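You operate a simulated robot arm through the tools that you are given. There is no shell and no other tool. Be economical: measure what you need, move in short steps, check, and stop when the job is done.

You run a simulated robot arm. Do the job below in one go: nothing can be reset, and whatever is moved stays where it is left.

Task
Squeeze the orange cone from the shelf to the red mark and put it back.
Fine: press the red button once first; knob back to the white mark; tray shut. Set down upright: what you pick out.

The check looks at the end state, three seconds after you hand in, the way a careful person would. Anything else that was tipped, shoved, dropped, spilled or broken makes it a failure.

Robot
A 7-joint arm with a two-finger parallel gripper, fixed in place. Base frame: the origin is at the foot of the arm, x ahead of it, y to its left, z up. Lengths are in cm, angles in degrees, forces in N, time in s.
With the tool pointing down near the work surface it reaches from about 10 to 96 cm from the base axis. Its first joint turns from -132.0 to 132.0 degrees. Payload 3.91 kg.
Tool frame: the origin (TCP) lies between the finger pads and is the grasp point; the fingertips stand 3 cm ahead of it; z points along the fingers, y is the line along which they close. The gripper opens to 11 cm. The fingers are 2 cm wide and 1 cm thick; the gripper's body (4.8 by 11.2 cm) begins 5.5 cm behind the TCP.
Orientation is that of the tool frame in the base frame, as [roll, pitch, yaw] about the fixed x, y, z axes, in that order (R = Rz(yaw) Ry(pitch) Rx(roll)). With the fingers straight down and closing along the base's y, the tool's x points along the base's -x, its y along +y and its z along -z.

Tools
- The arm moves only by the tool play_rows. Its argument "series" is a list of rows, each a list of 7 numbers: the shift along the tool's x, y, z in units of 30 mm (1.0 is 30 mm), then the turn, a rotation vector about the tool's x, y, z in units of 8 degrees (1.0 is 8 degrees), then the gripper command, from -1 (shut) to 1 (fully open), values between in proportion. In form: [[tx, ty, tz, ax, ay, az, hand], ...]. A call has 1 to 20 rows; each row shifts and turns the commanded pose from where the row before left it, along the tool's axes as they then stand. A call with a number of a shift or a turn outside -1 to 1 is refused whole. Each row takes 0.2 s and may step no farther than 5 cm and 8.6 degrees from the row before; otherwise, or with a gripper value out of range, the whole call is refused. A pose out of reach is approached as far as the arm can. The call stops where the force on the tool passes 90 N (or 10 N more than at its start, if that is more) or the arm is blocked; 0.2 s more then pass. Each finger travels about 10.8 cm/s and halts on what it meets, pressing with about 29 N; the grip force reading is that of the motor and also rises with nothing between the fingers. The clock runs only during rows and for 0.2 s after the last one: add rows that do not move to give the fingers time. The reply holds the time, the measured pose of the TCP, the force on the tool along the base axes, the opening and the grip force, in the units named above and with some noise, with the torque about the TCP (base axes, N m) and any sound that the robot's microphone picked up.
- Cameras (640 x 400 px; columns grow to the right, rows downward): "scene" is fixed at [3.56, -66.23, 171.02]; the picture's right is [0.67, -0.74, 0.00], its down [-0.31, -0.28, -0.91] and it looks along [0.68, 0.61, -0.41] (base axes); focal length 344 px, centre (320, 200). "wrist" rides on the gripper at [7.2, 1.7, -10.3] in the tool frame; the picture's right is [-0.23, 0.97, 0.00], its down [-0.76, -0.18, -0.62] and it looks along [-0.61, -0.14, 0.78] (tool axes); focal length 222 px, centre (320, 200). There is no depth. A picture from a camera that has moved, and an enlarged one, comes with that camera's place and axes in the base frame and with its lens. The place of the scene camera against the robot may be out by one fixed shift of up to 2.5 cm in any direction.
- capture(camera): a new picture of that camera. The clock stands still meanwhile.
- enlarge(camera, box): a new picture of the part [left, top, right, bottom] of that camera's present view, enlarged. The clock stands still meanwhile.
- hand_in(): hands the job in; it is judged then, once.

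Go step by step. Nothing tells you positions but the pictures and the camera data: compare them with the known pose of the tool, close in by small moves and look again before you grip or let go. The budget is 120 turns and 76 pictures, counting those below and the enlarged ones. Unless the task says otherwise, let go and move clear before handing in, and close with one line.

The tools are called after "Call:" as name(argument=value, ...) on one line, values as JSON. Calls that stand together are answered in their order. play_rows: Moves the arm, as the interface text tells. Its arguments: {"type":"object","properties":{"series":{"type":"array","items":{"type":"array","items":{"type":"number"}}}},"required":["series"]} The other tools are called the same way: capture (camera) takes a picture; enlarge (camera, box) takes an enlarged picture of a part of a camera's view; hand_in () hands the job in.

At the start:

```text
clock: 0.0
ee_pos: [54.79, 2.87, 160.1]
orientation: [180.0, 0.1, -179.9]
force: [0.0, 0.0, 0.7]
torque: [0.02, 0.01, 0.01]
gripper_width: 11.0
grasp_force: 0.0
```

scene: 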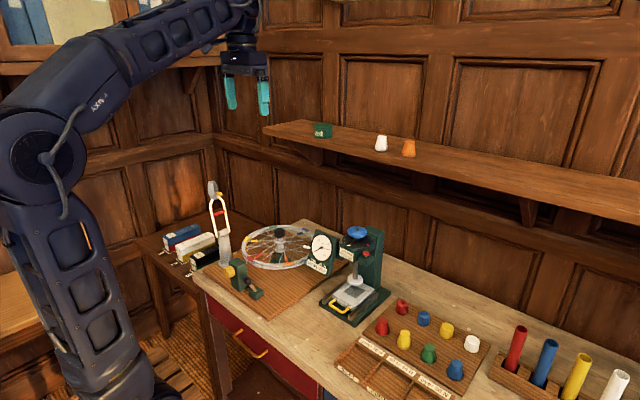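
wrist: 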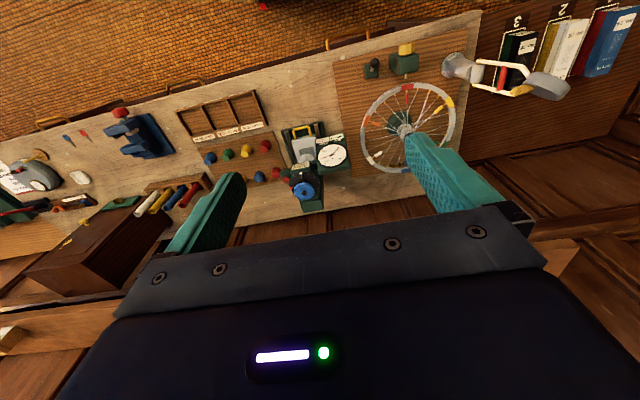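

I see a workbench with a press (dial gauge, blue knob, tray with yellow handle), and a shelf holding an orange and a white cone. I'll look closer at these first.

Call:
enlarge(camera="scene", box=[290, 210, 410, 340])

Call:
enlarge(camera="scene", box=[260, 100, 460, 220])

Call:
enlarge(camera="wrist", box=[250, 100, 370, 220])

```text
3.08 times, centred on (350, 275) of scene
camera zoom: at [3.56, -66.23, 171.02], right [0.67, -0.74, 0.0], down [-0.31, -0.28, -0.91], along [0.68, 0.61, -0.41], focal length 1058 px, centre (228, -31)
```

zoom: 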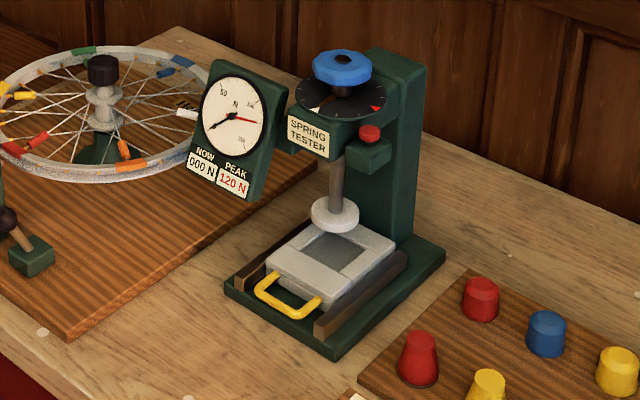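

```text
3.20 times, centred on (360, 160) of scene
camera zoom: at [3.56, -66.23, 171.02], right [0.67, -0.74, 0.0], down [-0.31, -0.28, -0.91], along [0.68, 0.61, -0.41], focal length 1100 px, centre (192, 328)
```

zoom: 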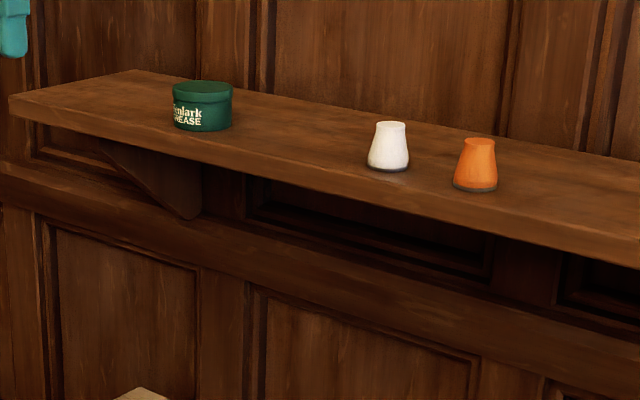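

```text
3.33 times, centred on (310, 160) of wrist
camera zoom: at [47.66, 4.63, 170.51], right [0.23, 0.97, 0.0], down [0.76, -0.18, 0.62], along [0.61, -0.14, -0.78], focal length 740 px, centre (353, 333)
```

zoom: 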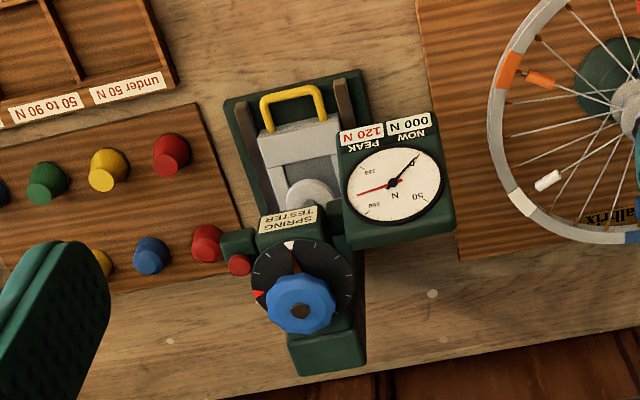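

The knob seems to sit around (87, -9.5, 114) with its pointer on white and red a quarter turn or so away. I tilt the hand forward to look at the shelf with the wrist camera.

Call:
play_rows(series=[[0, 0, 0, 0, -1, 0, 1], [0, 0, 0, 0, -1, 0, 1], [0, 0, 0, 0, -1, 0, 1], [0, 0, 0, 0, -1, 0, 1]])

Call:
capture(camera="wrist")

```text
clock: 1.0
ee_pos: [54.87, 2.91, 160.05]
orientation: [180.0, 32.0, -180.0]
force: [0.4, -0.6, -0.4]
torque: [-0.02, 0.05, 0.02]
gripper_width: 10.98
grasp_force: 0.0
```

```text
70 pictures are left
camera wrist: at [43.35, 4.63, 165.04], right [0.19, 0.97, 0.12], down [0.32, -0.18, 0.93], along [0.93, -0.14, -0.34], focal length 222 px, centre (320, 200)
```

wrist: 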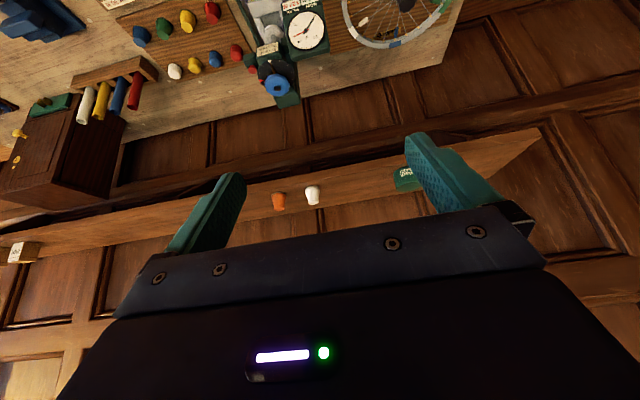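

Call:
enlarge(camera="wrist", box=[230, 160, 350, 240])

Call:
enlarge(camera="wrist", box=[220, 0, 340, 120])

```text
5.00 times, centred on (290, 200) of wrist
camera zoom: at [43.35, 4.63, 165.04], right [0.19, 0.97, 0.12], down [0.32, -0.18, 0.93], along [0.93, -0.14, -0.34], focal length 1111 px, centre (470, 200)
```

zoom: 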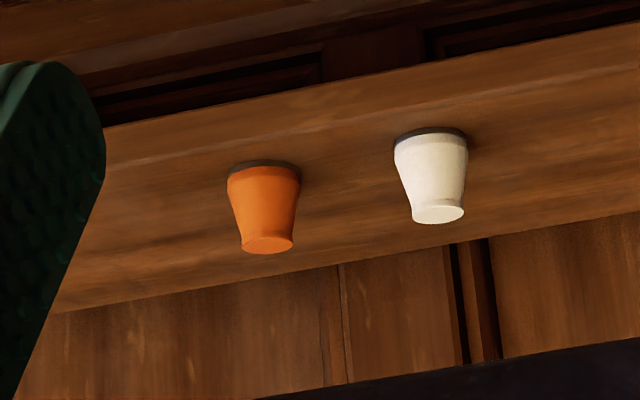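

```text
3.33 times, centred on (280, 60) of wrist
camera zoom: at [43.35, 4.63, 165.04], right [0.19, 0.97, 0.12], down [0.32, -0.18, 0.93], along [0.93, -0.14, -0.34], focal length 740 px, centre (453, 667)
```

zoom: 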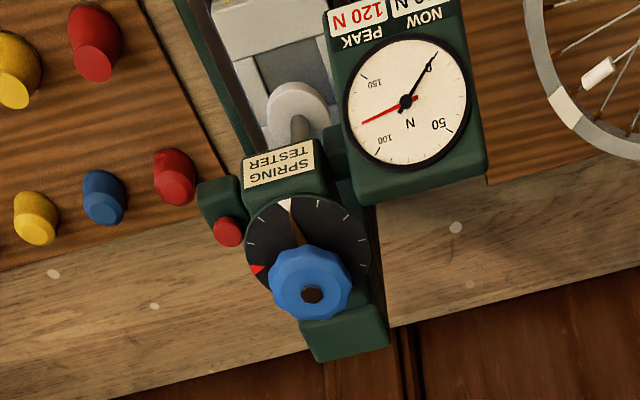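

The orange cone is at about (101, -16, 142) on the shelf, the knob at (87.7, -9.7, 113) and the red button at (83.6, -14.7, 110). I go back to vertical, shut the fingers and move over the button.

Call:
play_rows(series=[[0, 0, 0, 0, 1, 0, -1], [0, 0, 0, 0, 1, 0, -1], [0, 0, 0, 0, 1, 0, -1], [0, 0, 0, 0, 1, 0, -1], [-0.64, -0.49, 0.97, 0, 0, 0, -1], [-0.64, -0.49, 0.97, 0, 0, 0, -1], [-0.64, -0.49, 0.97, 0, 0, 0, -1], [-0.64, -0.49, 0.97, 0, 0, 0, -1], [-0.64, -0.49, 0.97, 0, 0, 0, -1], [-0.64, -0.49, 0.97, 0, 0, 0, -1], [-0.64, -0.49, 0.97, 0, 0, 0, -1], [-0.64, -0.49, 0.97, 0, 0, 0, -1], [-0.64, -0.49, 0.97, 0, 0, 0, -1], [-0.64, -0.49, 0.97, 0, 0, 0, -1], [-0.64, -0.49, 0.97, 0, 0, 0, -1], [-0.64, -0.49, 0.97, 0, 0, 0, -1]])

Call:
capture(camera="wrist")

Call:
capture(camera="scene")

```text
clock: 4.4
ee_pos: [77.8, -14.76, 125.2]
orientation: [180.0, 0.0, 179.9]
force: [-0.3, 0.3, 0.5]
torque: [-0.03, -0.03, 0.0]
gripper_width: 0.0
grasp_force: 28.9
```

```text
67 pictures are left
camera wrist: at [70.67, -13.1, 135.64], right [0.23, 0.97, 0.0], down [0.76, -0.18, 0.62], along [0.61, -0.14, -0.78], focal length 222 px, centre (320, 200)
```

wrist: 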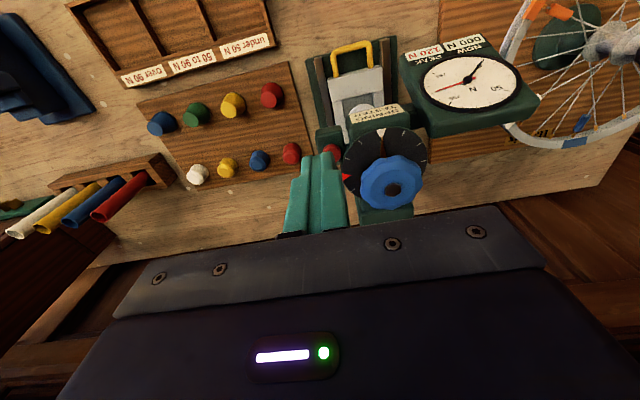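

```text
66 pictures are left
```

scene: 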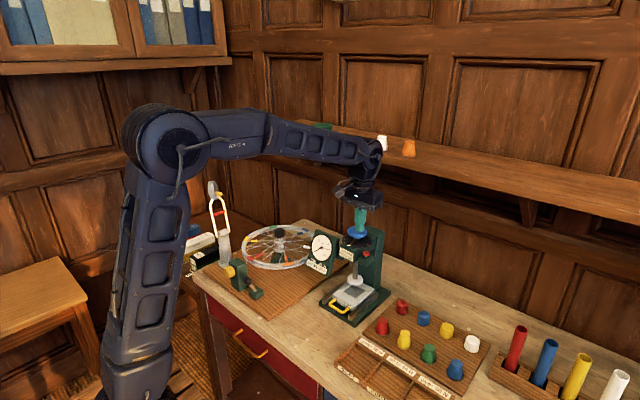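

Call:
enlarge(camera="wrist", box=[280, 100, 440, 220])

Call:
enlarge(camera="scene", box=[320, 160, 410, 330])

```text
3.33 times, centred on (360, 160) of wrist
camera zoom: at [70.67, -13.1, 135.64], right [0.23, 0.97, 0.0], down [0.76, -0.18, 0.62], along [0.61, -0.14, -0.78], focal length 740 px, centre (187, 333)
```

zoom: 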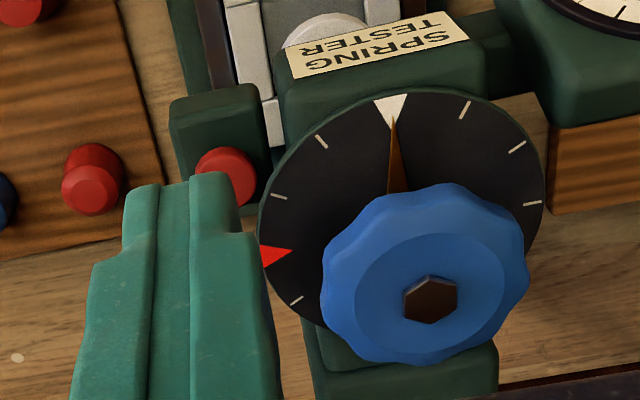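

```text
2.35 times, centred on (365, 245) of scene
camera zoom: at [3.56, -66.23, 171.02], right [0.67, -0.74, 0.0], down [-0.31, -0.28, -0.91], along [0.68, 0.61, -0.41], focal length 809 px, centre (214, 94)
```

zoom: 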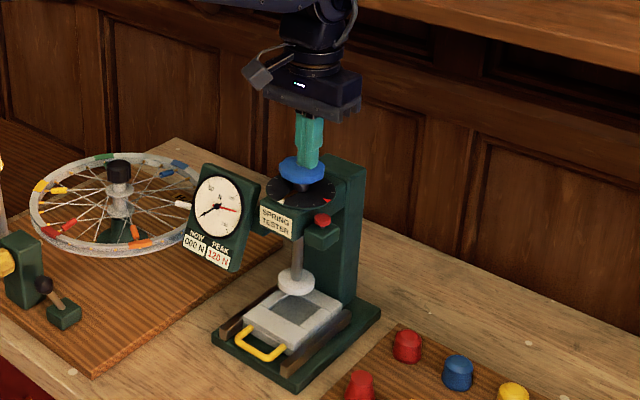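

Better triangulation puts the button near (82.2, -14.3, 112.4) and the knob near (85, -8.7, 117). I approach above the button.

Call:
play_rows(series=[[-0.73, 0.03, 0.2, 0, 0, 0, -1], [-0.73, 0.03, 0.6, 0, 0, 0, -1], [0, 0, 0.6, 0, 0, 0, -1], [0, 0, 0.6, 0, 0, 0, -1]])

Call:
enlarge(camera="wrist", box=[260, 60, 460, 220])

Call:
enlarge(camera="scene", box=[330, 190, 410, 290])

```text
clock: 5.4
ee_pos: [82.13, -14.59, 119.04]
orientation: [180.0, 0.0, 180.0]
force: [-0.3, -1.1, 0.8]
torque: [0.0, -0.02, -0.02]
gripper_width: 0.0
grasp_force: 29.4
```

```text
2.50 times, centred on (360, 140) of wrist
camera zoom: at [75.0, -12.85, 129.53], right [0.23, 0.97, 0.0], down [0.76, -0.18, 0.62], along [0.61, -0.14, -0.78], focal length 555 px, centre (220, 350)
```

zoom: 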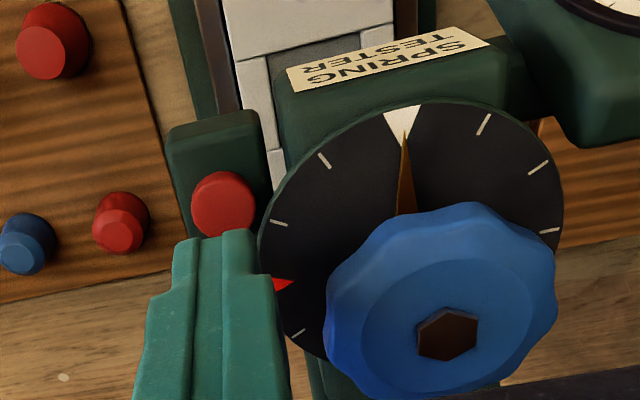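

```text
4.00 times, centred on (370, 240) of scene
camera zoom: at [3.56, -66.23, 171.02], right [0.67, -0.74, 0.0], down [-0.31, -0.28, -0.91], along [0.68, 0.61, -0.41], focal length 1375 px, centre (120, 40)
```

zoom: 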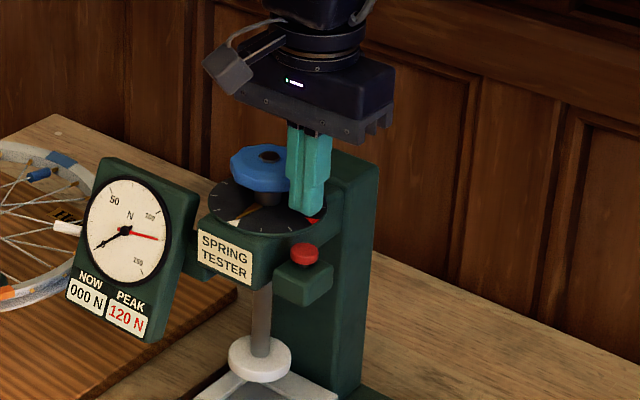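

The button checks out at about (82.7, -14.45, 111.9). I descend close to it.

Call:
play_rows(series=[[-0.2, 0.04, 0.4, 0, 0, 0, -1], [0, 0, 0.4, 0, 0, 0, -1], [0, 0, 0.25, 0, 0, 0, -1]])

Call:
enlarge(camera="wrist", box=[260, 60, 460, 220])

Call:
enlarge(camera="scene", box=[330, 190, 410, 290])

```text
clock: 6.2
ee_pos: [82.69, -14.47, 115.9]
orientation: [180.0, 0.1, -180.0]
force: [0.8, -0.1, 0.3]
torque: [-0.02, 0.02, 0.0]
gripper_width: 0.0
grasp_force: 28.9
```

```text
2.50 times, centred on (360, 140) of wrist
camera zoom: at [75.71, -12.73, 126.4], right [0.23, 0.97, 0.0], down [0.76, -0.18, 0.62], along [0.61, -0.14, -0.78], focal length 555 px, centre (220, 350)
```

zoom: 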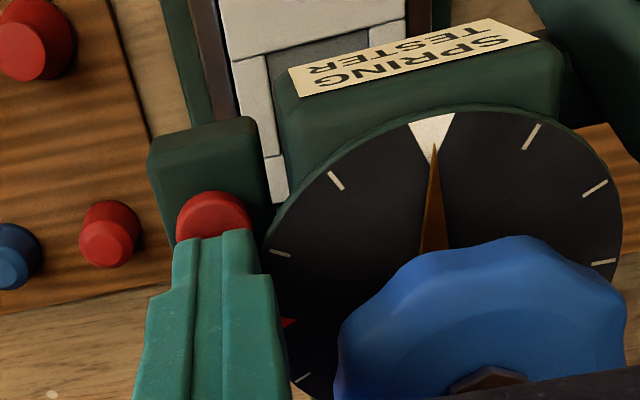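

```text
4.00 times, centred on (370, 240) of scene
camera zoom: at [3.56, -66.23, 171.02], right [0.67, -0.74, 0.0], down [-0.31, -0.28, -0.91], along [0.68, 0.61, -0.41], focal length 1375 px, centre (120, 40)
```

zoom: 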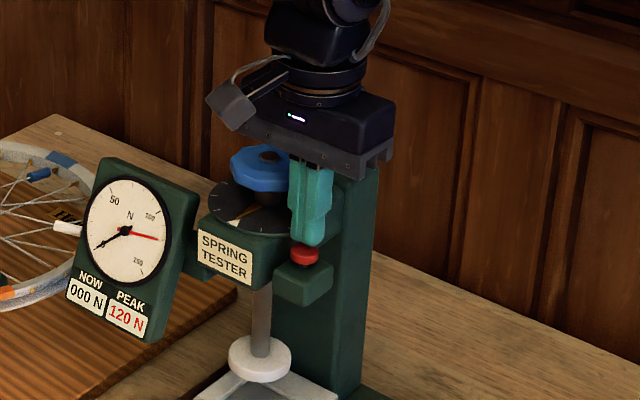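

Call:
play_rows(series=[[0, 0, 0.1, 0, 0, 0, -1], [0, 0, 0.1, 0, 0, 0, -1], [0, 0, 0.1, 0, 0, 0, -1]])

```text
clock: 7.0
ee_pos: [82.91, -14.46, 115.17]
orientation: [179.9, -0.1, 179.9]
force: [-0.1, -0.3, 1.4]
torque: [0.01, 0.0, 0.0]
gripper_width: 0.0
grasp_force: 29.3
heard: click
```

I heard a click, so I check the gauge before backing off.

Call:
enlarge(camera="scene", box=[330, 190, 410, 290])

```text
4.00 times, centred on (370, 240) of scene
camera zoom: at [3.56, -66.23, 171.02], right [0.67, -0.74, 0.0], down [-0.31, -0.28, -0.91], along [0.68, 0.61, -0.41], focal length 1375 px, centre (120, 40)
```

zoom: 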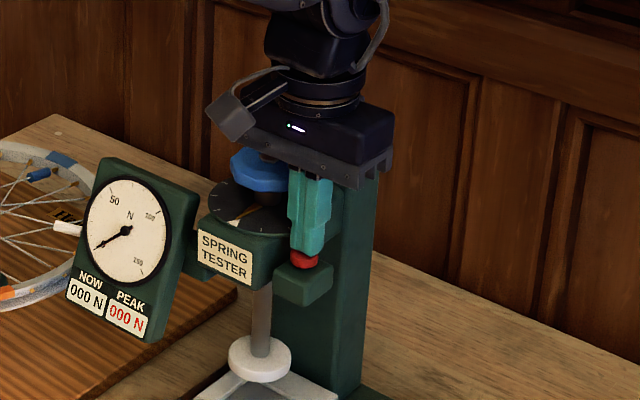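

Peak is reset to 000. I lift off and move to look at the tray handle.

Call:
play_rows(series=[[0, 0, -1, 0, 0, 0, -1], [0, 0, -1, 0, 0, 0, -1], [0, 0, -1, 0, 0, 0, -1], [1, 0.2, 0, 0, 0, 0, 0], [1, 0.2, 0, 0, 0, 0, 0], [1, 0.2, 0, 0, 0, 0, 0], [1, 0.2, 0, 0, 0, 0, 0], [1, 0.2, 0, 0, 0, 0, 0], [1, 0.4, 0, 0, 0, 0, 0], [0, 0, 1, 0, 0, 0, 0], [0, 0, 1, 0, 0, 0, 0], [0, 0, 1, 0, 0, 0, 0], [0, 0, 1, 0, 0, 0, 0], [0, 0, 1, 0, 0, 0, 0]])

Call:
capture(camera="wrist")

```text
clock: 10.0
ee_pos: [64.83, -10.26, 109.17]
orientation: [180.0, 0.0, 180.0]
force: [-0.1, 0.8, -0.2]
torque: [0.01, -0.02, 0.0]
gripper_width: 5.5
grasp_force: 0.0
```

```text
58 pictures are left
camera wrist: at [57.66, -8.45, 119.49], right [0.23, 0.97, 0.0], down [0.76, -0.18, 0.62], along [0.61, -0.14, -0.78], focal length 222 px, centre (320, 200)
```

wrist: 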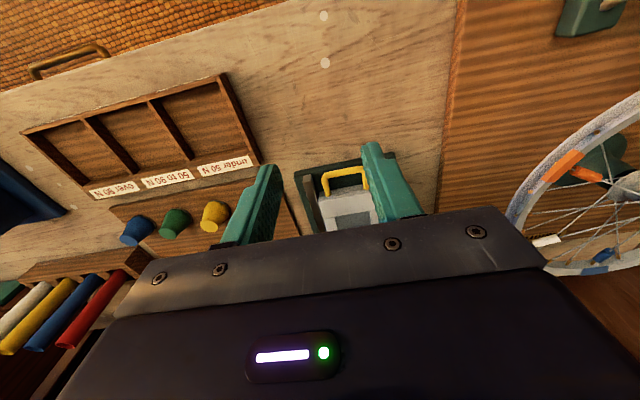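

Call:
enlarge(camera="wrist", box=[270, 140, 430, 240])

```text
4.00 times, centred on (350, 190) of wrist
camera zoom: at [57.66, -8.45, 119.49], right [0.23, 0.97, 0.0], down [0.76, -0.18, 0.62], along [0.61, -0.14, -0.78], focal length 888 px, centre (200, 240)
```

zoom: 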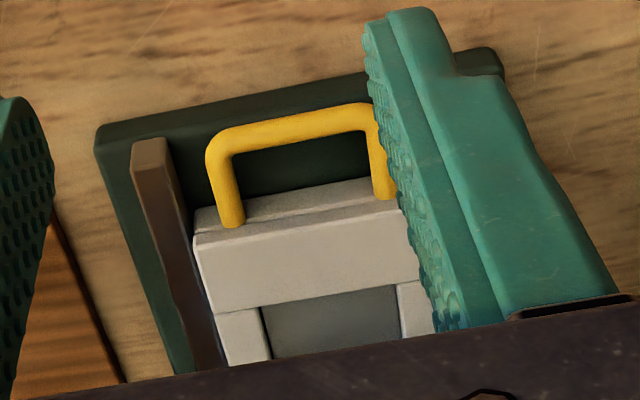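

The handle is a U about 6 cm wide along y, centred at (76.2, -9.0, ~90), with a ~3 cm gap to the tray front. I'll hook it with closed fingers tilted forward; first I move close and check.

Call:
play_rows(series=[[0, 0, 0, 0, -1, 0, -1], [0, 0, 0, 0, -1, 0, -1], [0, 0, 0, 0, -1, 0, -1], [-0.17, 0.084, 0.97, 0, 0, 0, -1], [-0.17, 0.084, 0.97, 0, 0, 0, -1], [-0.17, 0.084, 0.97, 0, 0, 0, -1], [-0.17, 0.084, 0.97, 0, 0, 0, -1], [-0.17, 0.084, 0.97, 0, 0, 0, -1]])

Call:
capture(camera="wrist")

Call:
enlarge(camera="scene", box=[300, 240, 400, 330])

```text
clock: 11.8
ee_pos: [72.96, -8.91, 96.97]
orientation: [-180.0, 24.2, 179.9]
force: [-0.3, 0.2, -0.2]
torque: [0.02, -0.02, 0.02]
gripper_width: 0.0
grasp_force: 28.9
```

```text
56 pictures are left
camera wrist: at [62.21, -7.25, 103.54], right [0.21, 0.97, 0.09], down [0.44, -0.18, 0.88], along [0.87, -0.14, -0.47], focal length 222 px, centre (320, 200)
```

wrist: 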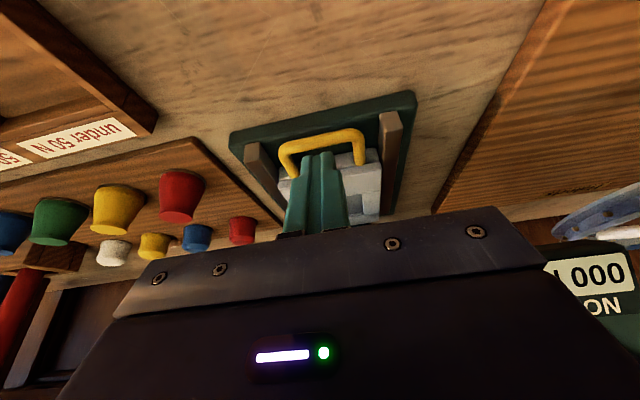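

```text
4.44 times, centred on (350, 285) of scene
camera zoom: at [3.56, -66.23, 171.02], right [0.67, -0.74, 0.0], down [-0.31, -0.28, -0.91], along [0.68, 0.61, -0.41], focal length 1528 px, centre (187, -178)
```

zoom: 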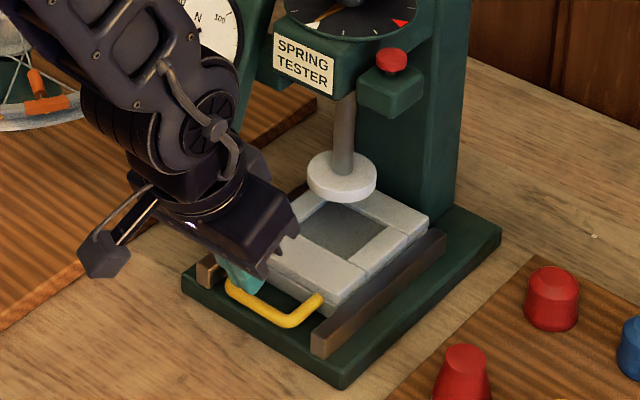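

Call:
play_rows(series=[[-0.58, 0.02, 0.74, 0, 0, 0, -1], [0, 0, 0.4, 0, 0, 0, -1], [0, 0, 0.3, 0, 0, 0, -1]])

Call:
enlarge(camera="wrist", box=[240, 80, 440, 220])

Call:
enlarge(camera="scene", box=[310, 260, 390, 330])

```text
clock: 12.6
ee_pos: [76.35, -8.99, 93.57]
orientation: [-179.9, 24.1, 179.9]
force: [-1.9, -1.2, 2.2]
torque: [-0.03, -0.03, 0.0]
gripper_width: 0.0
grasp_force: 29.1
```

```text
2.86 times, centred on (340, 150) of wrist
camera zoom: at [65.65, -7.22, 100.24], right [0.21, 0.97, 0.09], down [0.44, -0.18, 0.88], along [0.87, -0.14, -0.47], focal length 635 px, centre (263, 343)
```

zoom: 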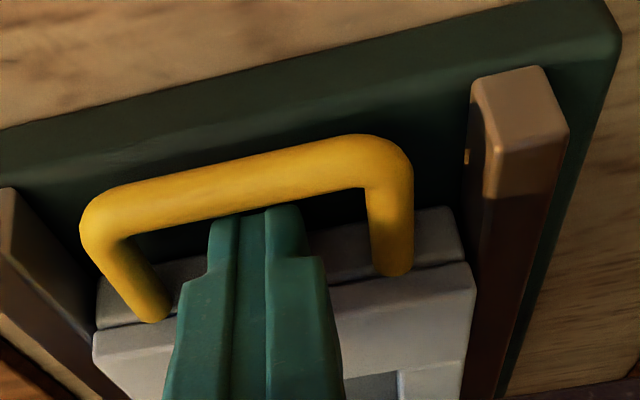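

```text
5.71 times, centred on (350, 295) of scene
camera zoom: at [3.56, -66.23, 171.02], right [0.67, -0.74, 0.0], down [-0.31, -0.28, -0.91], along [0.68, 0.61, -0.41], focal length 1965 px, centre (149, -343)
```

zoom: 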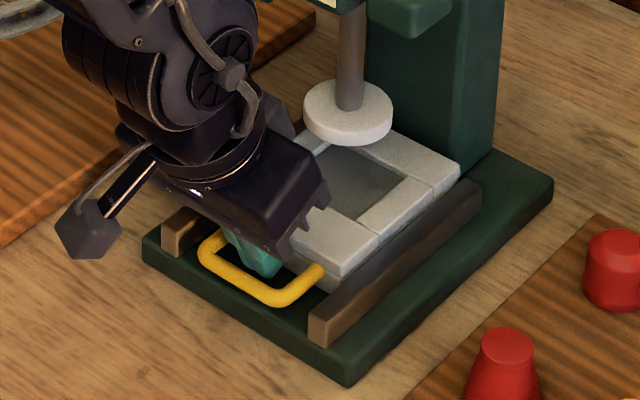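

Call:
play_rows(series=[[-0.05, 0, 0.2, 0, 0, 0, -1], [0, 0, 0.2, 0, 0, 0, -1]])

Call:
enlarge(camera="wrist", box=[240, 80, 440, 220])

```text
clock: 13.2
ee_pos: [76.37, -8.93, 93.18]
orientation: [-179.9, 23.8, 179.9]
force: [-43.4, 0.2, 51.1]
torque: [0.17, 0.82, 0.2]
gripper_width: 0.01
grasp_force: 28.6
stopped in row 2: the force on the tool passed its limit at 106 N (the readings are from after the stop); the commanded pose is now the measured one
```

```text
2.86 times, centred on (340, 150) of wrist
camera zoom: at [65.72, -7.21, 99.78], right [0.21, 0.97, 0.09], down [0.45, -0.18, 0.88], along [0.87, -0.14, -0.47], focal length 635 px, centre (263, 343)
```

zoom: 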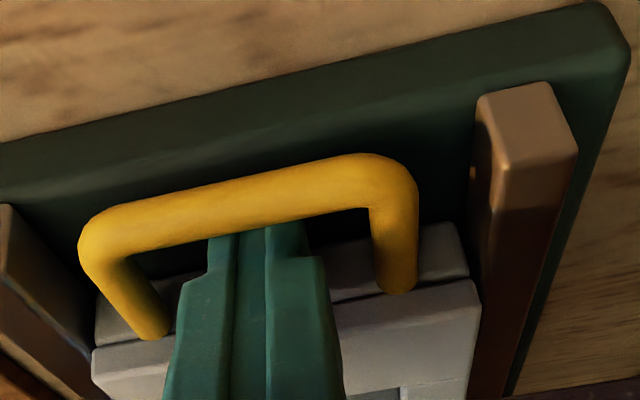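

The tips touch the tray's front edge while being just inside the loop. I shift back a little and go down a bit before pulling.

Call:
play_rows(series=[[0.1, 0, 0.01, 0, 0, 0, -1], [0.07, 0, 0.07, 0, 0, 0, -1], [0.05, 0, 0.1, 0, 0, 0, -1]])

```text
clock: 13.7
ee_pos: [76.38, -8.96, 93.23]
orientation: [179.9, 24.3, 179.9]
force: [-35.1, 1.1, 44.4]
torque: [0.04, 0.88, -0.01]
gripper_width: 0.01
grasp_force: 29.4
stopped in row 2: the force on the tool passed its limit at 96 N (the readings are from after the stop); the commanded pose is now the measured one
```

The gap is too narrow for closed fingers at this angle. I back out and turn the hand 90°, so a single finger fits inside the loop and the bar can be gripped.

Call:
play_rows(series=[[0, 0, -0.6, 0, 0, 0, -1], [0, 0, -0.7, 0, 0, 0, -1], [0, 0, -0.7, 0, 0, 0, -1], [0, 0, 0, 0, 0, -1, -0.564], [0, 0, 0, 0, 0, -1, -0.564], [0, 0, 0, 0, 0, -1, -0.564], [0, 0, 0, 0, 0, -1, -0.564], [0, 0, 0, 0, 0, -1, -0.564], [0, 0, 0, 0, 0, -1, -0.564], [0, 0, 0, 0, 0, -1, -0.564], [0, 0, 0, 0, 0, -1, -0.564], [0, 0, 0, 0, 0, -1, -0.564], [0, 0, 0, 0, 0, -1, -0.564], [0, 0, 0, 0, 0, -1, -0.564], [0, 0, 0, 0, 0, -0.25, -0.564]])

Call:
capture(camera="wrist")

Call:
enlarge(camera="scene", box=[300, 200, 420, 330])

```text
clock: 16.9
ee_pos: [74.01, -9.0, 98.54]
orientation: [-155.8, -0.1, -90.0]
force: [0.4, 0.1, -0.1]
torque: [0.0, 0.01, 0.01]
gripper_width: 2.4
grasp_force: 0.1
```

```text
51 pictures are left
camera wrist: at [68.46, -16.17, 107.23], right [-0.89, 0.23, -0.4], down [-0.09, 0.76, 0.64], along [0.45, 0.61, -0.66], focal length 222 px, centre (320, 200)
```

wrist: 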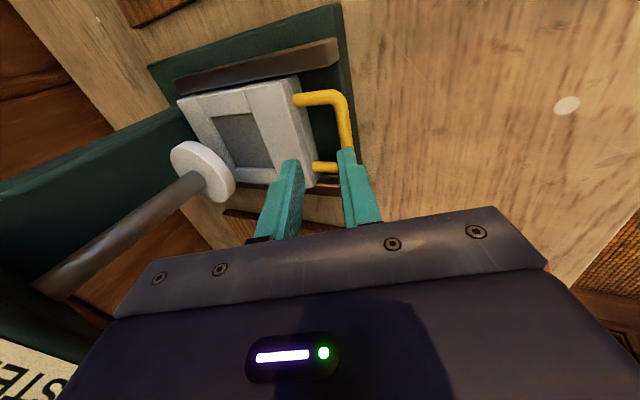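

```text
3.08 times, centred on (360, 265) of scene
camera zoom: at [3.56, -66.23, 171.02], right [0.67, -0.74, 0.0], down [-0.31, -0.28, -0.91], along [0.68, 0.61, -0.41], focal length 1058 px, centre (197, 0)
```

zoom: 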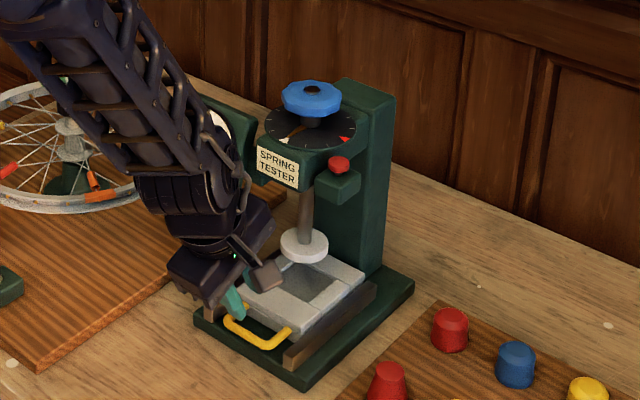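

Call:
play_rows(series=[[0, 0.35, 0.31, 0, 0, 0, -0.564], [0, 0.34, 0.32, 0, 0, 0, -0.564], [0, 0, 0.5, 0, 0, 0, -0.564]])

Call:
enlarge(camera="wrist", box=[220, 60, 420, 220])

```text
clock: 17.7
ee_pos: [73.63, -9.01, 94.36]
orientation: [-155.8, 0.1, -90.0]
force: [-0.2, 0.9, 0.7]
torque: [-0.01, -0.01, -0.02]
gripper_width: 2.39
grasp_force: 0.1
```

```text
2.50 times, centred on (320, 140) of wrist
camera zoom: at [67.94, -16.26, 103.28], right [-0.89, 0.23, -0.4], down [-0.09, 0.76, 0.64], along [0.45, 0.61, -0.66], focal length 555 px, centre (320, 350)
```

zoom: 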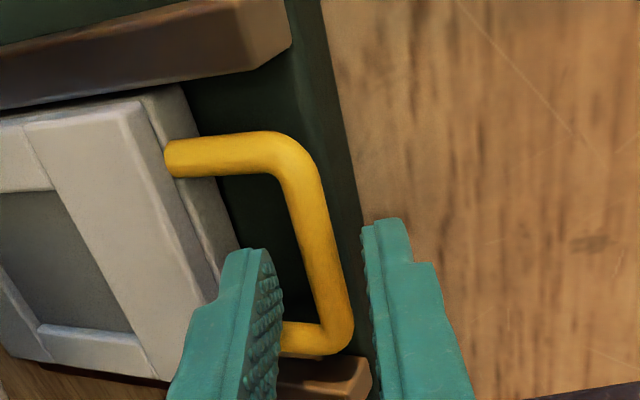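

Call:
play_rows(series=[[0, 0, 0.25, 0, 0, 0, -0.564], [0, 0, 0.25, 0, 0, 0, -0.564], [0, 0, 0.15, 0, 0, 0, -0.564]])

Call:
enlarge(camera="wrist", box=[220, 60, 420, 220])

```text
clock: 18.5
ee_pos: [74.45, -8.98, 92.71]
orientation: [-155.8, 0.0, -90.2]
force: [0.2, -0.5, -0.3]
torque: [-0.01, 0.0, -0.05]
gripper_width: 2.42
grasp_force: 0.1
```

```text
2.50 times, centred on (320, 140) of wrist
camera zoom: at [68.73, -16.19, 101.51], right [-0.89, 0.23, -0.4], down [-0.09, 0.76, 0.64], along [0.45, 0.61, -0.66], focal length 555 px, centre (320, 350)
```

zoom: 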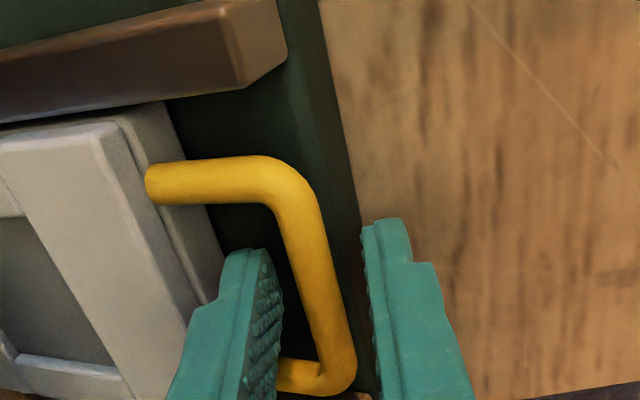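

Call:
play_rows(series=[[0, 0, 0.08, 0, 0, 0, -0.564], [0, 0, 0, 0, 0, 0, -1], [0, 0, 0, 0, 0, 0, -1], [0, 0, 0, 0, 0, 0, -1]])

Call:
enlarge(camera="wrist", box=[220, 60, 420, 220])

```text
clock: 19.5
ee_pos: [74.41, -9.02, 92.43]
orientation: [-155.8, 0.0, -90.2]
force: [-17.7, 2.4, 0.3]
torque: [0.1, 0.37, 0.01]
gripper_width: 1.41
grasp_force: 29.1
```

```text
2.50 times, centred on (320, 140) of wrist
camera zoom: at [68.76, -16.15, 101.29], right [-0.89, 0.23, -0.4], down [-0.09, 0.76, 0.64], along [0.45, 0.61, -0.66], focal length 555 px, centre (320, 350)
```

zoom: 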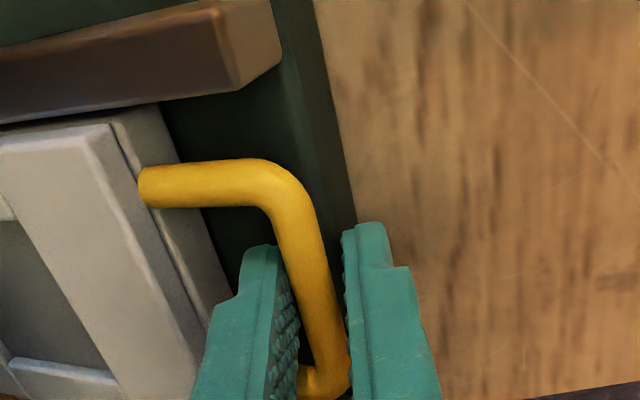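

The bar is gripped. I pull the tray out along -x in steps.

Call:
play_rows(series=[[0, 0.304, -0.137, 0, 0, 0, -1], [0, 0.304, -0.137, 0, 0, 0, -1], [0, 0.304, -0.137, 0, 0, 0, -1], [0, 0.304, -0.137, 0, 0, 0, -1]])

Call:
enlarge(camera="scene", box=[280, 200, 420, 340])

```text
clock: 20.5
ee_pos: [70.51, -8.91, 92.48]
orientation: [-155.7, 0.0, -90.0]
force: [0.4, 1.5, 3.6]
torque: [-1.08, -0.04, 0.47]
gripper_width: 0.97
grasp_force: 45.2
```

```text
2.86 times, centred on (350, 270) of scene
camera zoom: at [3.56, -66.23, 171.02], right [0.67, -0.74, 0.0], down [-0.31, -0.28, -0.91], along [0.68, 0.61, -0.41], focal length 982 px, centre (234, 0)
```

zoom: 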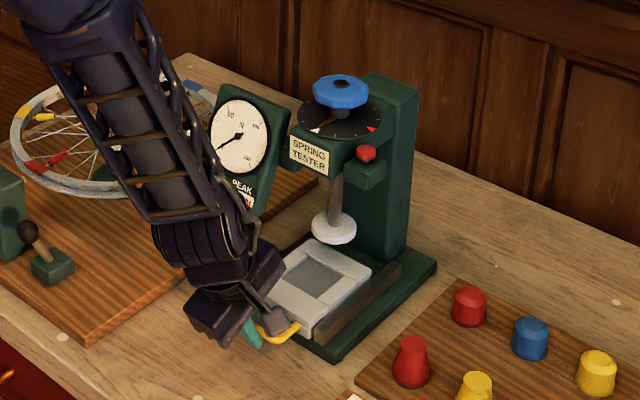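

Tray slides well. I keep pulling.

Call:
play_rows(series=[[0, 0.304, -0.137, 0, 0, 0, -1], [0, 0.304, -0.137, 0, 0, 0, -1], [0, 0.304, -0.137, 0, 0, 0, -1], [0, 0.304, -0.137, 0, 0, 0, -1], [0, 0.304, -0.137, 0, 0, 0, -1], [0, 0.304, -0.137, 0, 0, 0, -1]])

Call:
enlarge(camera="scene", box=[280, 200, 420, 340])

```text
clock: 21.9
ee_pos: [64.5, -8.88, 92.53]
orientation: [-155.7, 0.0, -90.0]
force: [0.8, 2.6, 26.5]
torque: [-0.47, -0.15, 0.74]
gripper_width: 0.96
grasp_force: 45.3
```

```text
2.86 times, centred on (350, 270) of scene
camera zoom: at [3.56, -66.23, 171.02], right [0.67, -0.74, 0.0], down [-0.31, -0.28, -0.91], along [0.68, 0.61, -0.41], focal length 982 px, centre (234, 0)
```

zoom: 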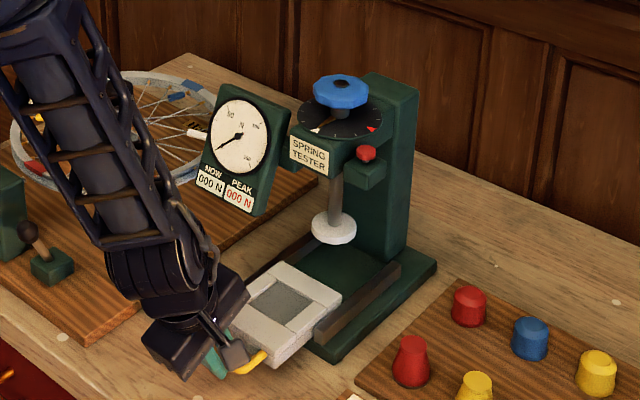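

The tray is about 10 cm out and the pocket is clear of the plunger. I release and back off, then turn the hand back.

Call:
play_rows(series=[[0, 0, 0, 0, 0, 0, -0.55], [0, 0, 0, 0, 0, 0, -0.55], [0, 0, -0.5, 0, 0, 0, -0.55], [0, 0, -1, 0, 0, 0, -0.55], [0, 0, -1, 0, 0, 0, -0.55], [0, 0, -1, 0, 0, 0, -0.55], [0, 0, -1, 0, 0, 1, -0.55], [0, 0, -1, 0, 0, 1, -0.55], [0, 0, -1, 0, 0, 1, -0.55], [0, 0, 0, 0, 0, 1, -0.55], [0, 0, 0, 0, 0, 1, -0.55], [0, 0, 0, 0, 0, 1, -0.55], [0, 0, 0, 0, 0, 1, -0.55], [0, 0, 0, 0, 0, 1, -0.55], [0, 0, 0, 0, 0, 1, -0.55], [0, 0, 0, 0, 0, 1, -0.55], [0, 0, 0, 0, 0, 1, -0.55], [0, 0, 0, 0, 0, 0.25, -0.55]])

Call:
capture(camera="wrist")

```text
clock: 25.7
ee_pos: [56.56, -8.93, 110.27]
orientation: [-180.0, 24.2, 179.8]
force: [-1.1, 0.1, 0.2]
torque: [0.01, -0.01, 0.01]
gripper_width: 2.47
grasp_force: 0.1
```

```text
44 pictures are left
camera wrist: at [45.81, -7.17, 116.79], right [0.21, 0.97, 0.09], down [0.44, -0.18, 0.88], along [0.87, -0.14, -0.46], focal length 222 px, centre (320, 200)
```

wrist: 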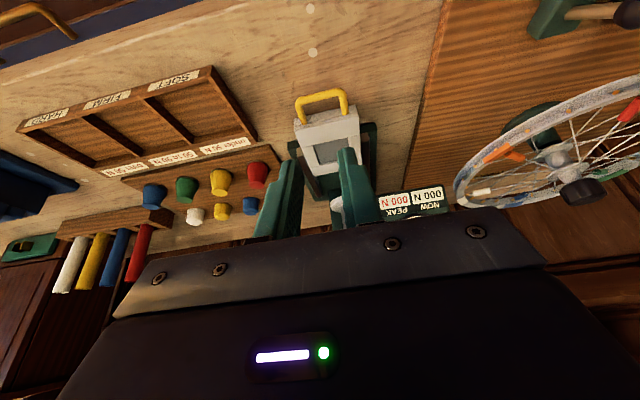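

The tray pocket is clear and the gauge reads 000/000. I now rise and go toward the orange cone on the shelf with the hand tilted 48° forward.

Call:
play_rows(series=[[-0.437, -0.195, -0.973, 0, 0, 0, 0.18], [-0.437, -0.195, -0.973, 0, 0, 0, 0.18], [-0.437, -0.195, -0.973, 0, 0, 0, 0.18], [-0.437, -0.195, -0.973, 0, 0, 0, 0.18], [-0.437, -0.195, -0.973, 0, 0, 0, 0.18], [-0.437, -0.195, -0.973, 0, 0, 0, 0.18], [-0.437, -0.195, -0.973, 0, 0, 0, 0.18], [-0.437, -0.195, -0.973, 0, 0, 0, 0.18], [-0.437, -0.195, -0.973, 0, 0, 0, 0.18], [-0.437, -0.195, -0.973, 0, 0, 0, 0.18], [-0.437, -0.195, -0.973, 0, 0, 0, 0.18], [-0.437, -0.195, -0.973, 0, 0, 0, 0.18], [0, 0, 0, 0, -1, 0, 0.18], [0, 0, 0, 0, -1, 0, 0.18], [0, 0, 0, 0, -1, 0, 0.18], [-0.669, 0, 0.743, 0, 0, 0, 0.18], [-0.669, 0, 0.743, 0, 0, 0, 0.18], [-0.669, 0, 0.743, 0, 0, 0, 0.18], [-0.669, 0, 0.743, 0, 0, 0, 0.18], [-0.669, 0, 0.743, 0, 0, 0, 0.18]])

Call:
capture(camera="wrist")

Call:
capture(camera="scene")

```text
clock: 29.9
ee_pos: [71.5, -15.78, 148.83]
orientation: [-179.9, 48.3, 179.9]
force: [-0.3, -0.9, 1.1]
torque: [0.0, 0.0, 0.0]
gripper_width: 6.49
grasp_force: 0.0
```

```text
43 pictures are left
camera wrist: at [59.08, -14.23, 150.35], right [0.15, 0.97, 0.17], down [0.04, -0.18, 0.98], along [0.99, -0.14, -0.07], focal length 222 px, centre (320, 200)
```

wrist: 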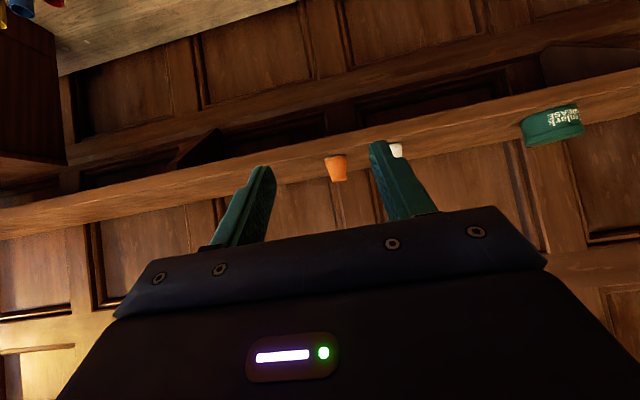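

```text
42 pictures are left
```

scene: 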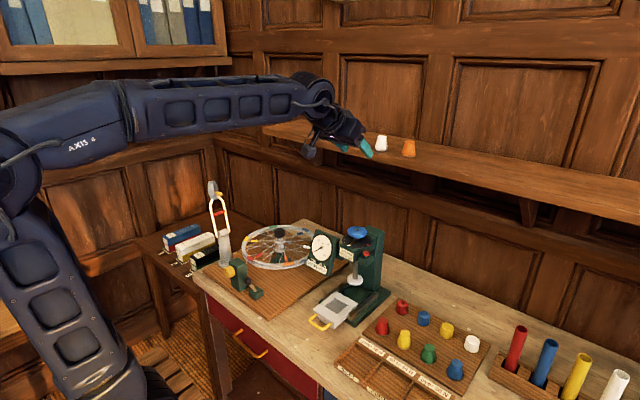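

The cone is now fixed at about (102.7, -16.55, 141.5), shelf top at 139.2. I advance to just in front of and above it.

Call:
play_rows(series=[[-0.624, -0.032, 0.694, 0, 0, 0, 0.18], [-0.624, -0.032, 0.694, 0, 0, 0, 0.18], [-0.624, -0.032, 0.694, 0, 0, 0, 0.18], [-0.624, -0.032, 0.694, 0, 0, 0, 0.18], [-0.624, -0.032, 0.694, 0, 0, 0, 0.18], [-0.624, -0.032, 0.694, 0, 0, 0, 0.18], [-0.624, -0.032, 0.694, 0, 0, 0, 0.18], [-0.624, -0.032, 0.694, 0, 0, 0, 0.18]])

Call:
capture(camera="wrist")

Call:
enlarge(camera="scene", box=[340, 100, 450, 180])

```text
clock: 31.7
ee_pos: [93.8, -16.83, 148.91]
orientation: [179.9, 48.2, 179.9]
force: [-0.2, -0.1, 0.3]
torque: [-0.01, 0.02, 0.01]
gripper_width: 6.51
grasp_force: 0.0
```

```text
41 pictures are left
camera wrist: at [81.38, -15.09, 150.51], right [0.15, 0.97, 0.17], down [0.04, -0.18, 0.98], along [0.99, -0.14, -0.07], focal length 222 px, centre (320, 200)
```

wrist: 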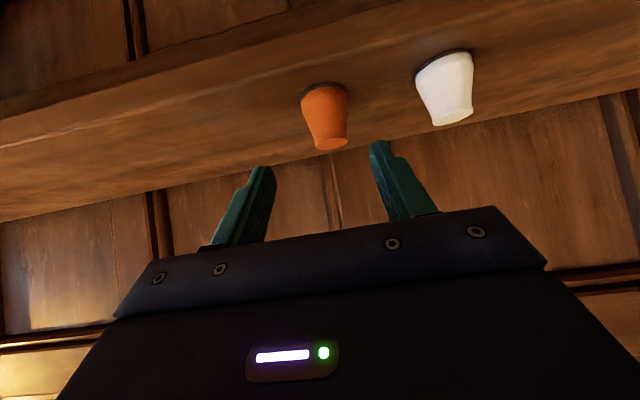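

```text
5.00 times, centred on (395, 140) of scene
camera zoom: at [3.56, -66.23, 171.02], right [0.67, -0.74, 0.0], down [-0.31, -0.28, -0.91], along [0.68, 0.61, -0.41], focal length 1719 px, centre (-55, 500)
```

zoom: 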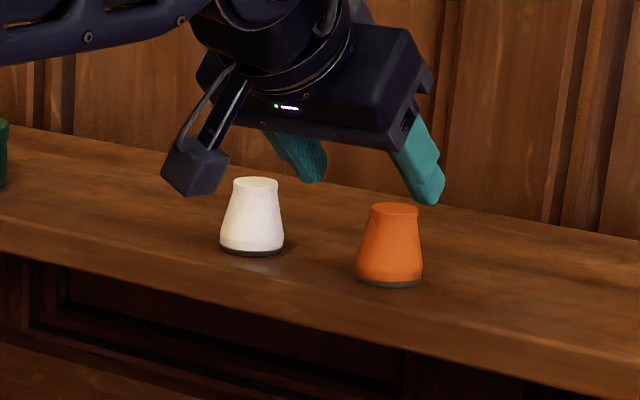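

The closer view puts the cone at about (100.0, -16.1, 142.2), shelf top near 140.2. I approach halfway along the finger direction and check.

Call:
play_rows(series=[[0.05, 0.2, 0.5, 0, 0, 0, 0.18], [0.05, 0.043, 0.5, 0, 0, 0, 0.18], [0.05, 0, 0.5, 0, 0, 0, 0.18]])

Call:
enlarge(camera="wrist", box=[200, 0, 500, 240])

Call:
enlarge(camera="scene", box=[360, 110, 440, 170])

```text
clock: 32.5
ee_pos: [96.95, -16.2, 145.58]
orientation: [-180.0, 48.4, 180.0]
force: [0.1, -0.3, 0.6]
torque: [0.0, -0.04, 0.0]
gripper_width: 6.49
grasp_force: 0.0
```

```text
1.67 times, centred on (350, 120) of wrist
camera zoom: at [84.51, -14.41, 147.14], right [0.15, 0.97, 0.17], down [0.04, -0.18, 0.98], along [0.99, -0.14, -0.07], focal length 370 px, centre (270, 333)
```

zoom: 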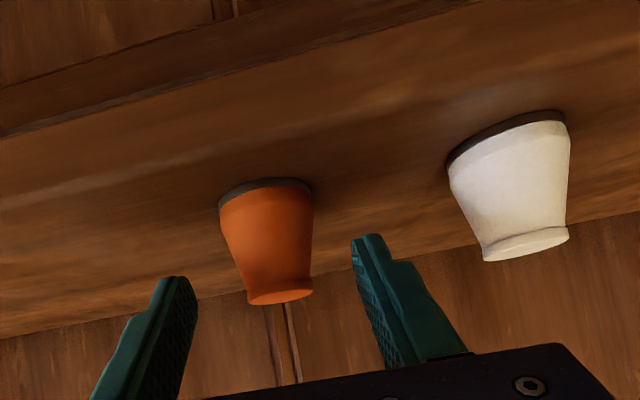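

```text
6.67 times, centred on (400, 140) of scene
camera zoom: at [3.56, -66.23, 171.02], right [0.67, -0.74, 0.0], down [-0.31, -0.28, -0.91], along [0.68, 0.61, -0.41], focal length 2292 px, centre (-213, 600)
```

zoom: 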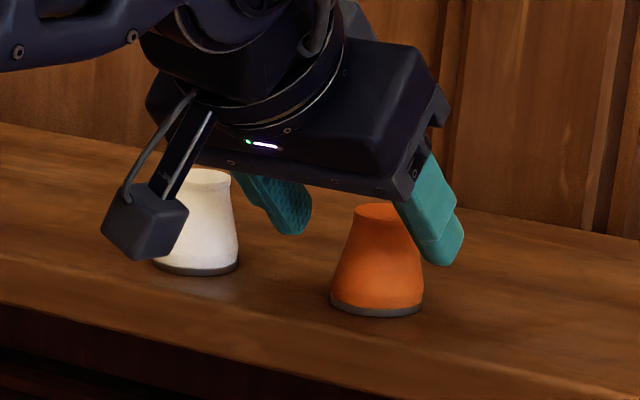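

Call:
play_rows(series=[[0.05, 0.04, 0.3, 0, 0, 0, 0.18], [0.05, 0.027, 0.3, 0, 0, 0, 0.18], [0, 0, 0.3, 0, 0, 0, 0.18]])

Call:
enlarge(camera="wrist", box=[200, 0, 500, 240])

Call:
enlarge(camera="scene", box=[360, 110, 440, 170])

```text
clock: 33.3
ee_pos: [98.72, -16.03, 143.45]
orientation: [179.9, 48.1, -179.9]
force: [-0.2, 0.1, -0.6]
torque: [0.01, 0.01, 0.03]
gripper_width: 6.44
grasp_force: 0.1
```

```text
1.67 times, centred on (350, 120) of wrist
camera zoom: at [86.3, -14.22, 145.06], right [0.15, 0.97, 0.17], down [0.04, -0.18, 0.98], along [0.99, -0.14, -0.07], focal length 370 px, centre (270, 333)
```

zoom: 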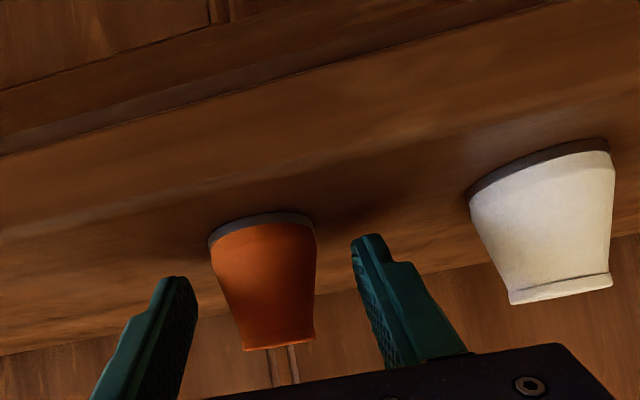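

```text
6.67 times, centred on (400, 140) of scene
camera zoom: at [3.56, -66.23, 171.02], right [0.67, -0.74, 0.0], down [-0.31, -0.28, -0.91], along [0.68, 0.61, -0.41], focal length 2292 px, centre (-213, 600)
```

zoom: 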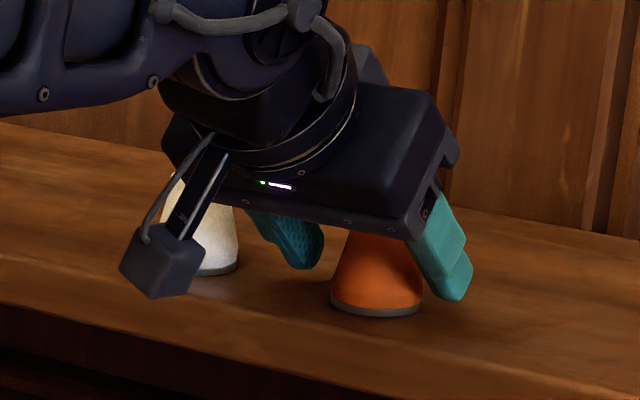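

Call:
play_rows(series=[[0, 0, 0, 0, 0, 0, -0.2], [0, 0, 0, 0, 0, 0, -0.5], [0, 0, 0, 0, 0, 0, -0.8], [0, 0, 0, 0, 0, 0, -1], [0, 0, 0, 0, 0, 0, -1]])

Call:
enlarge(camera="wrist", box=[200, 0, 500, 240])

```text
clock: 34.5
ee_pos: [98.61, -15.81, 143.58]
orientation: [180.0, 48.1, 180.0]
force: [1.2, -2.1, 1.2]
torque: [-0.01, -0.06, -0.02]
gripper_width: 3.91
grasp_force: 29.3
```

```text
1.67 times, centred on (350, 120) of wrist
camera zoom: at [86.31, -14.22, 145.04], right [0.15, 0.97, 0.17], down [0.04, -0.18, 0.98], along [0.99, -0.14, -0.07], focal length 370 px, centre (270, 333)
```

zoom: 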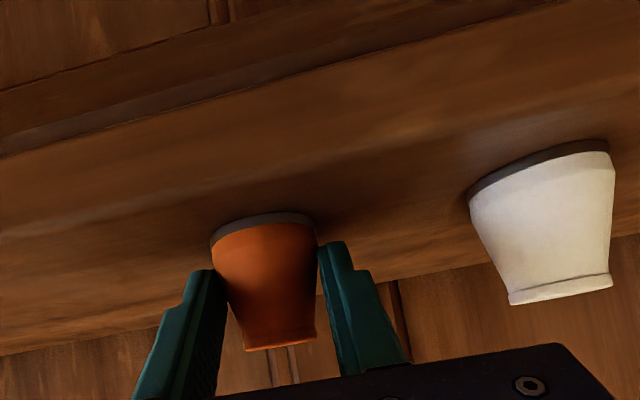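

Call:
play_rows(series=[[-0.124, 0, -0.112, 0, 0, 0, -1], [-0.248, 0, -0.223, 0, 0, 0, -1], [-0.372, 0, -0.335, 0, 0, 0, -1], [-0.372, 0, -0.335, 0, 0, 0, -1]])

Call:
enlarge(camera="wrist", box=[200, 0, 500, 240])

Call:
enlarge(camera="scene", box=[360, 110, 440, 170])

```text
clock: 35.5
ee_pos: [98.83, -15.91, 147.99]
orientation: [-180.0, 48.2, 179.9]
force: [-0.5, -0.8, -0.1]
torque: [0.0, 0.01, 0.02]
gripper_width: 3.88
grasp_force: 29.2
```

```text
1.67 times, centred on (350, 120) of wrist
camera zoom: at [86.35, -14.18, 149.57], right [0.15, 0.97, 0.17], down [0.04, -0.18, 0.98], along [0.99, -0.14, -0.07], focal length 370 px, centre (270, 333)
```

zoom: 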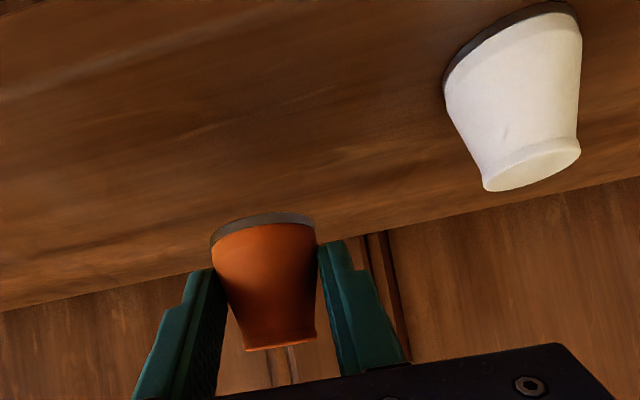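

```text
6.67 times, centred on (400, 140) of scene
camera zoom: at [3.56, -66.23, 171.02], right [0.67, -0.74, 0.0], down [-0.31, -0.28, -0.91], along [0.68, 0.61, -0.41], focal length 2292 px, centre (-213, 600)
```

zoom: 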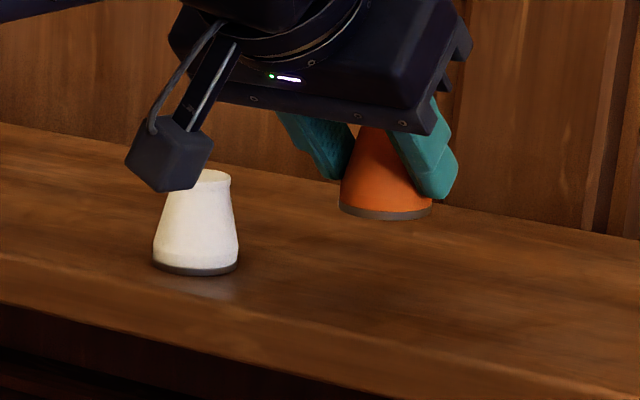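

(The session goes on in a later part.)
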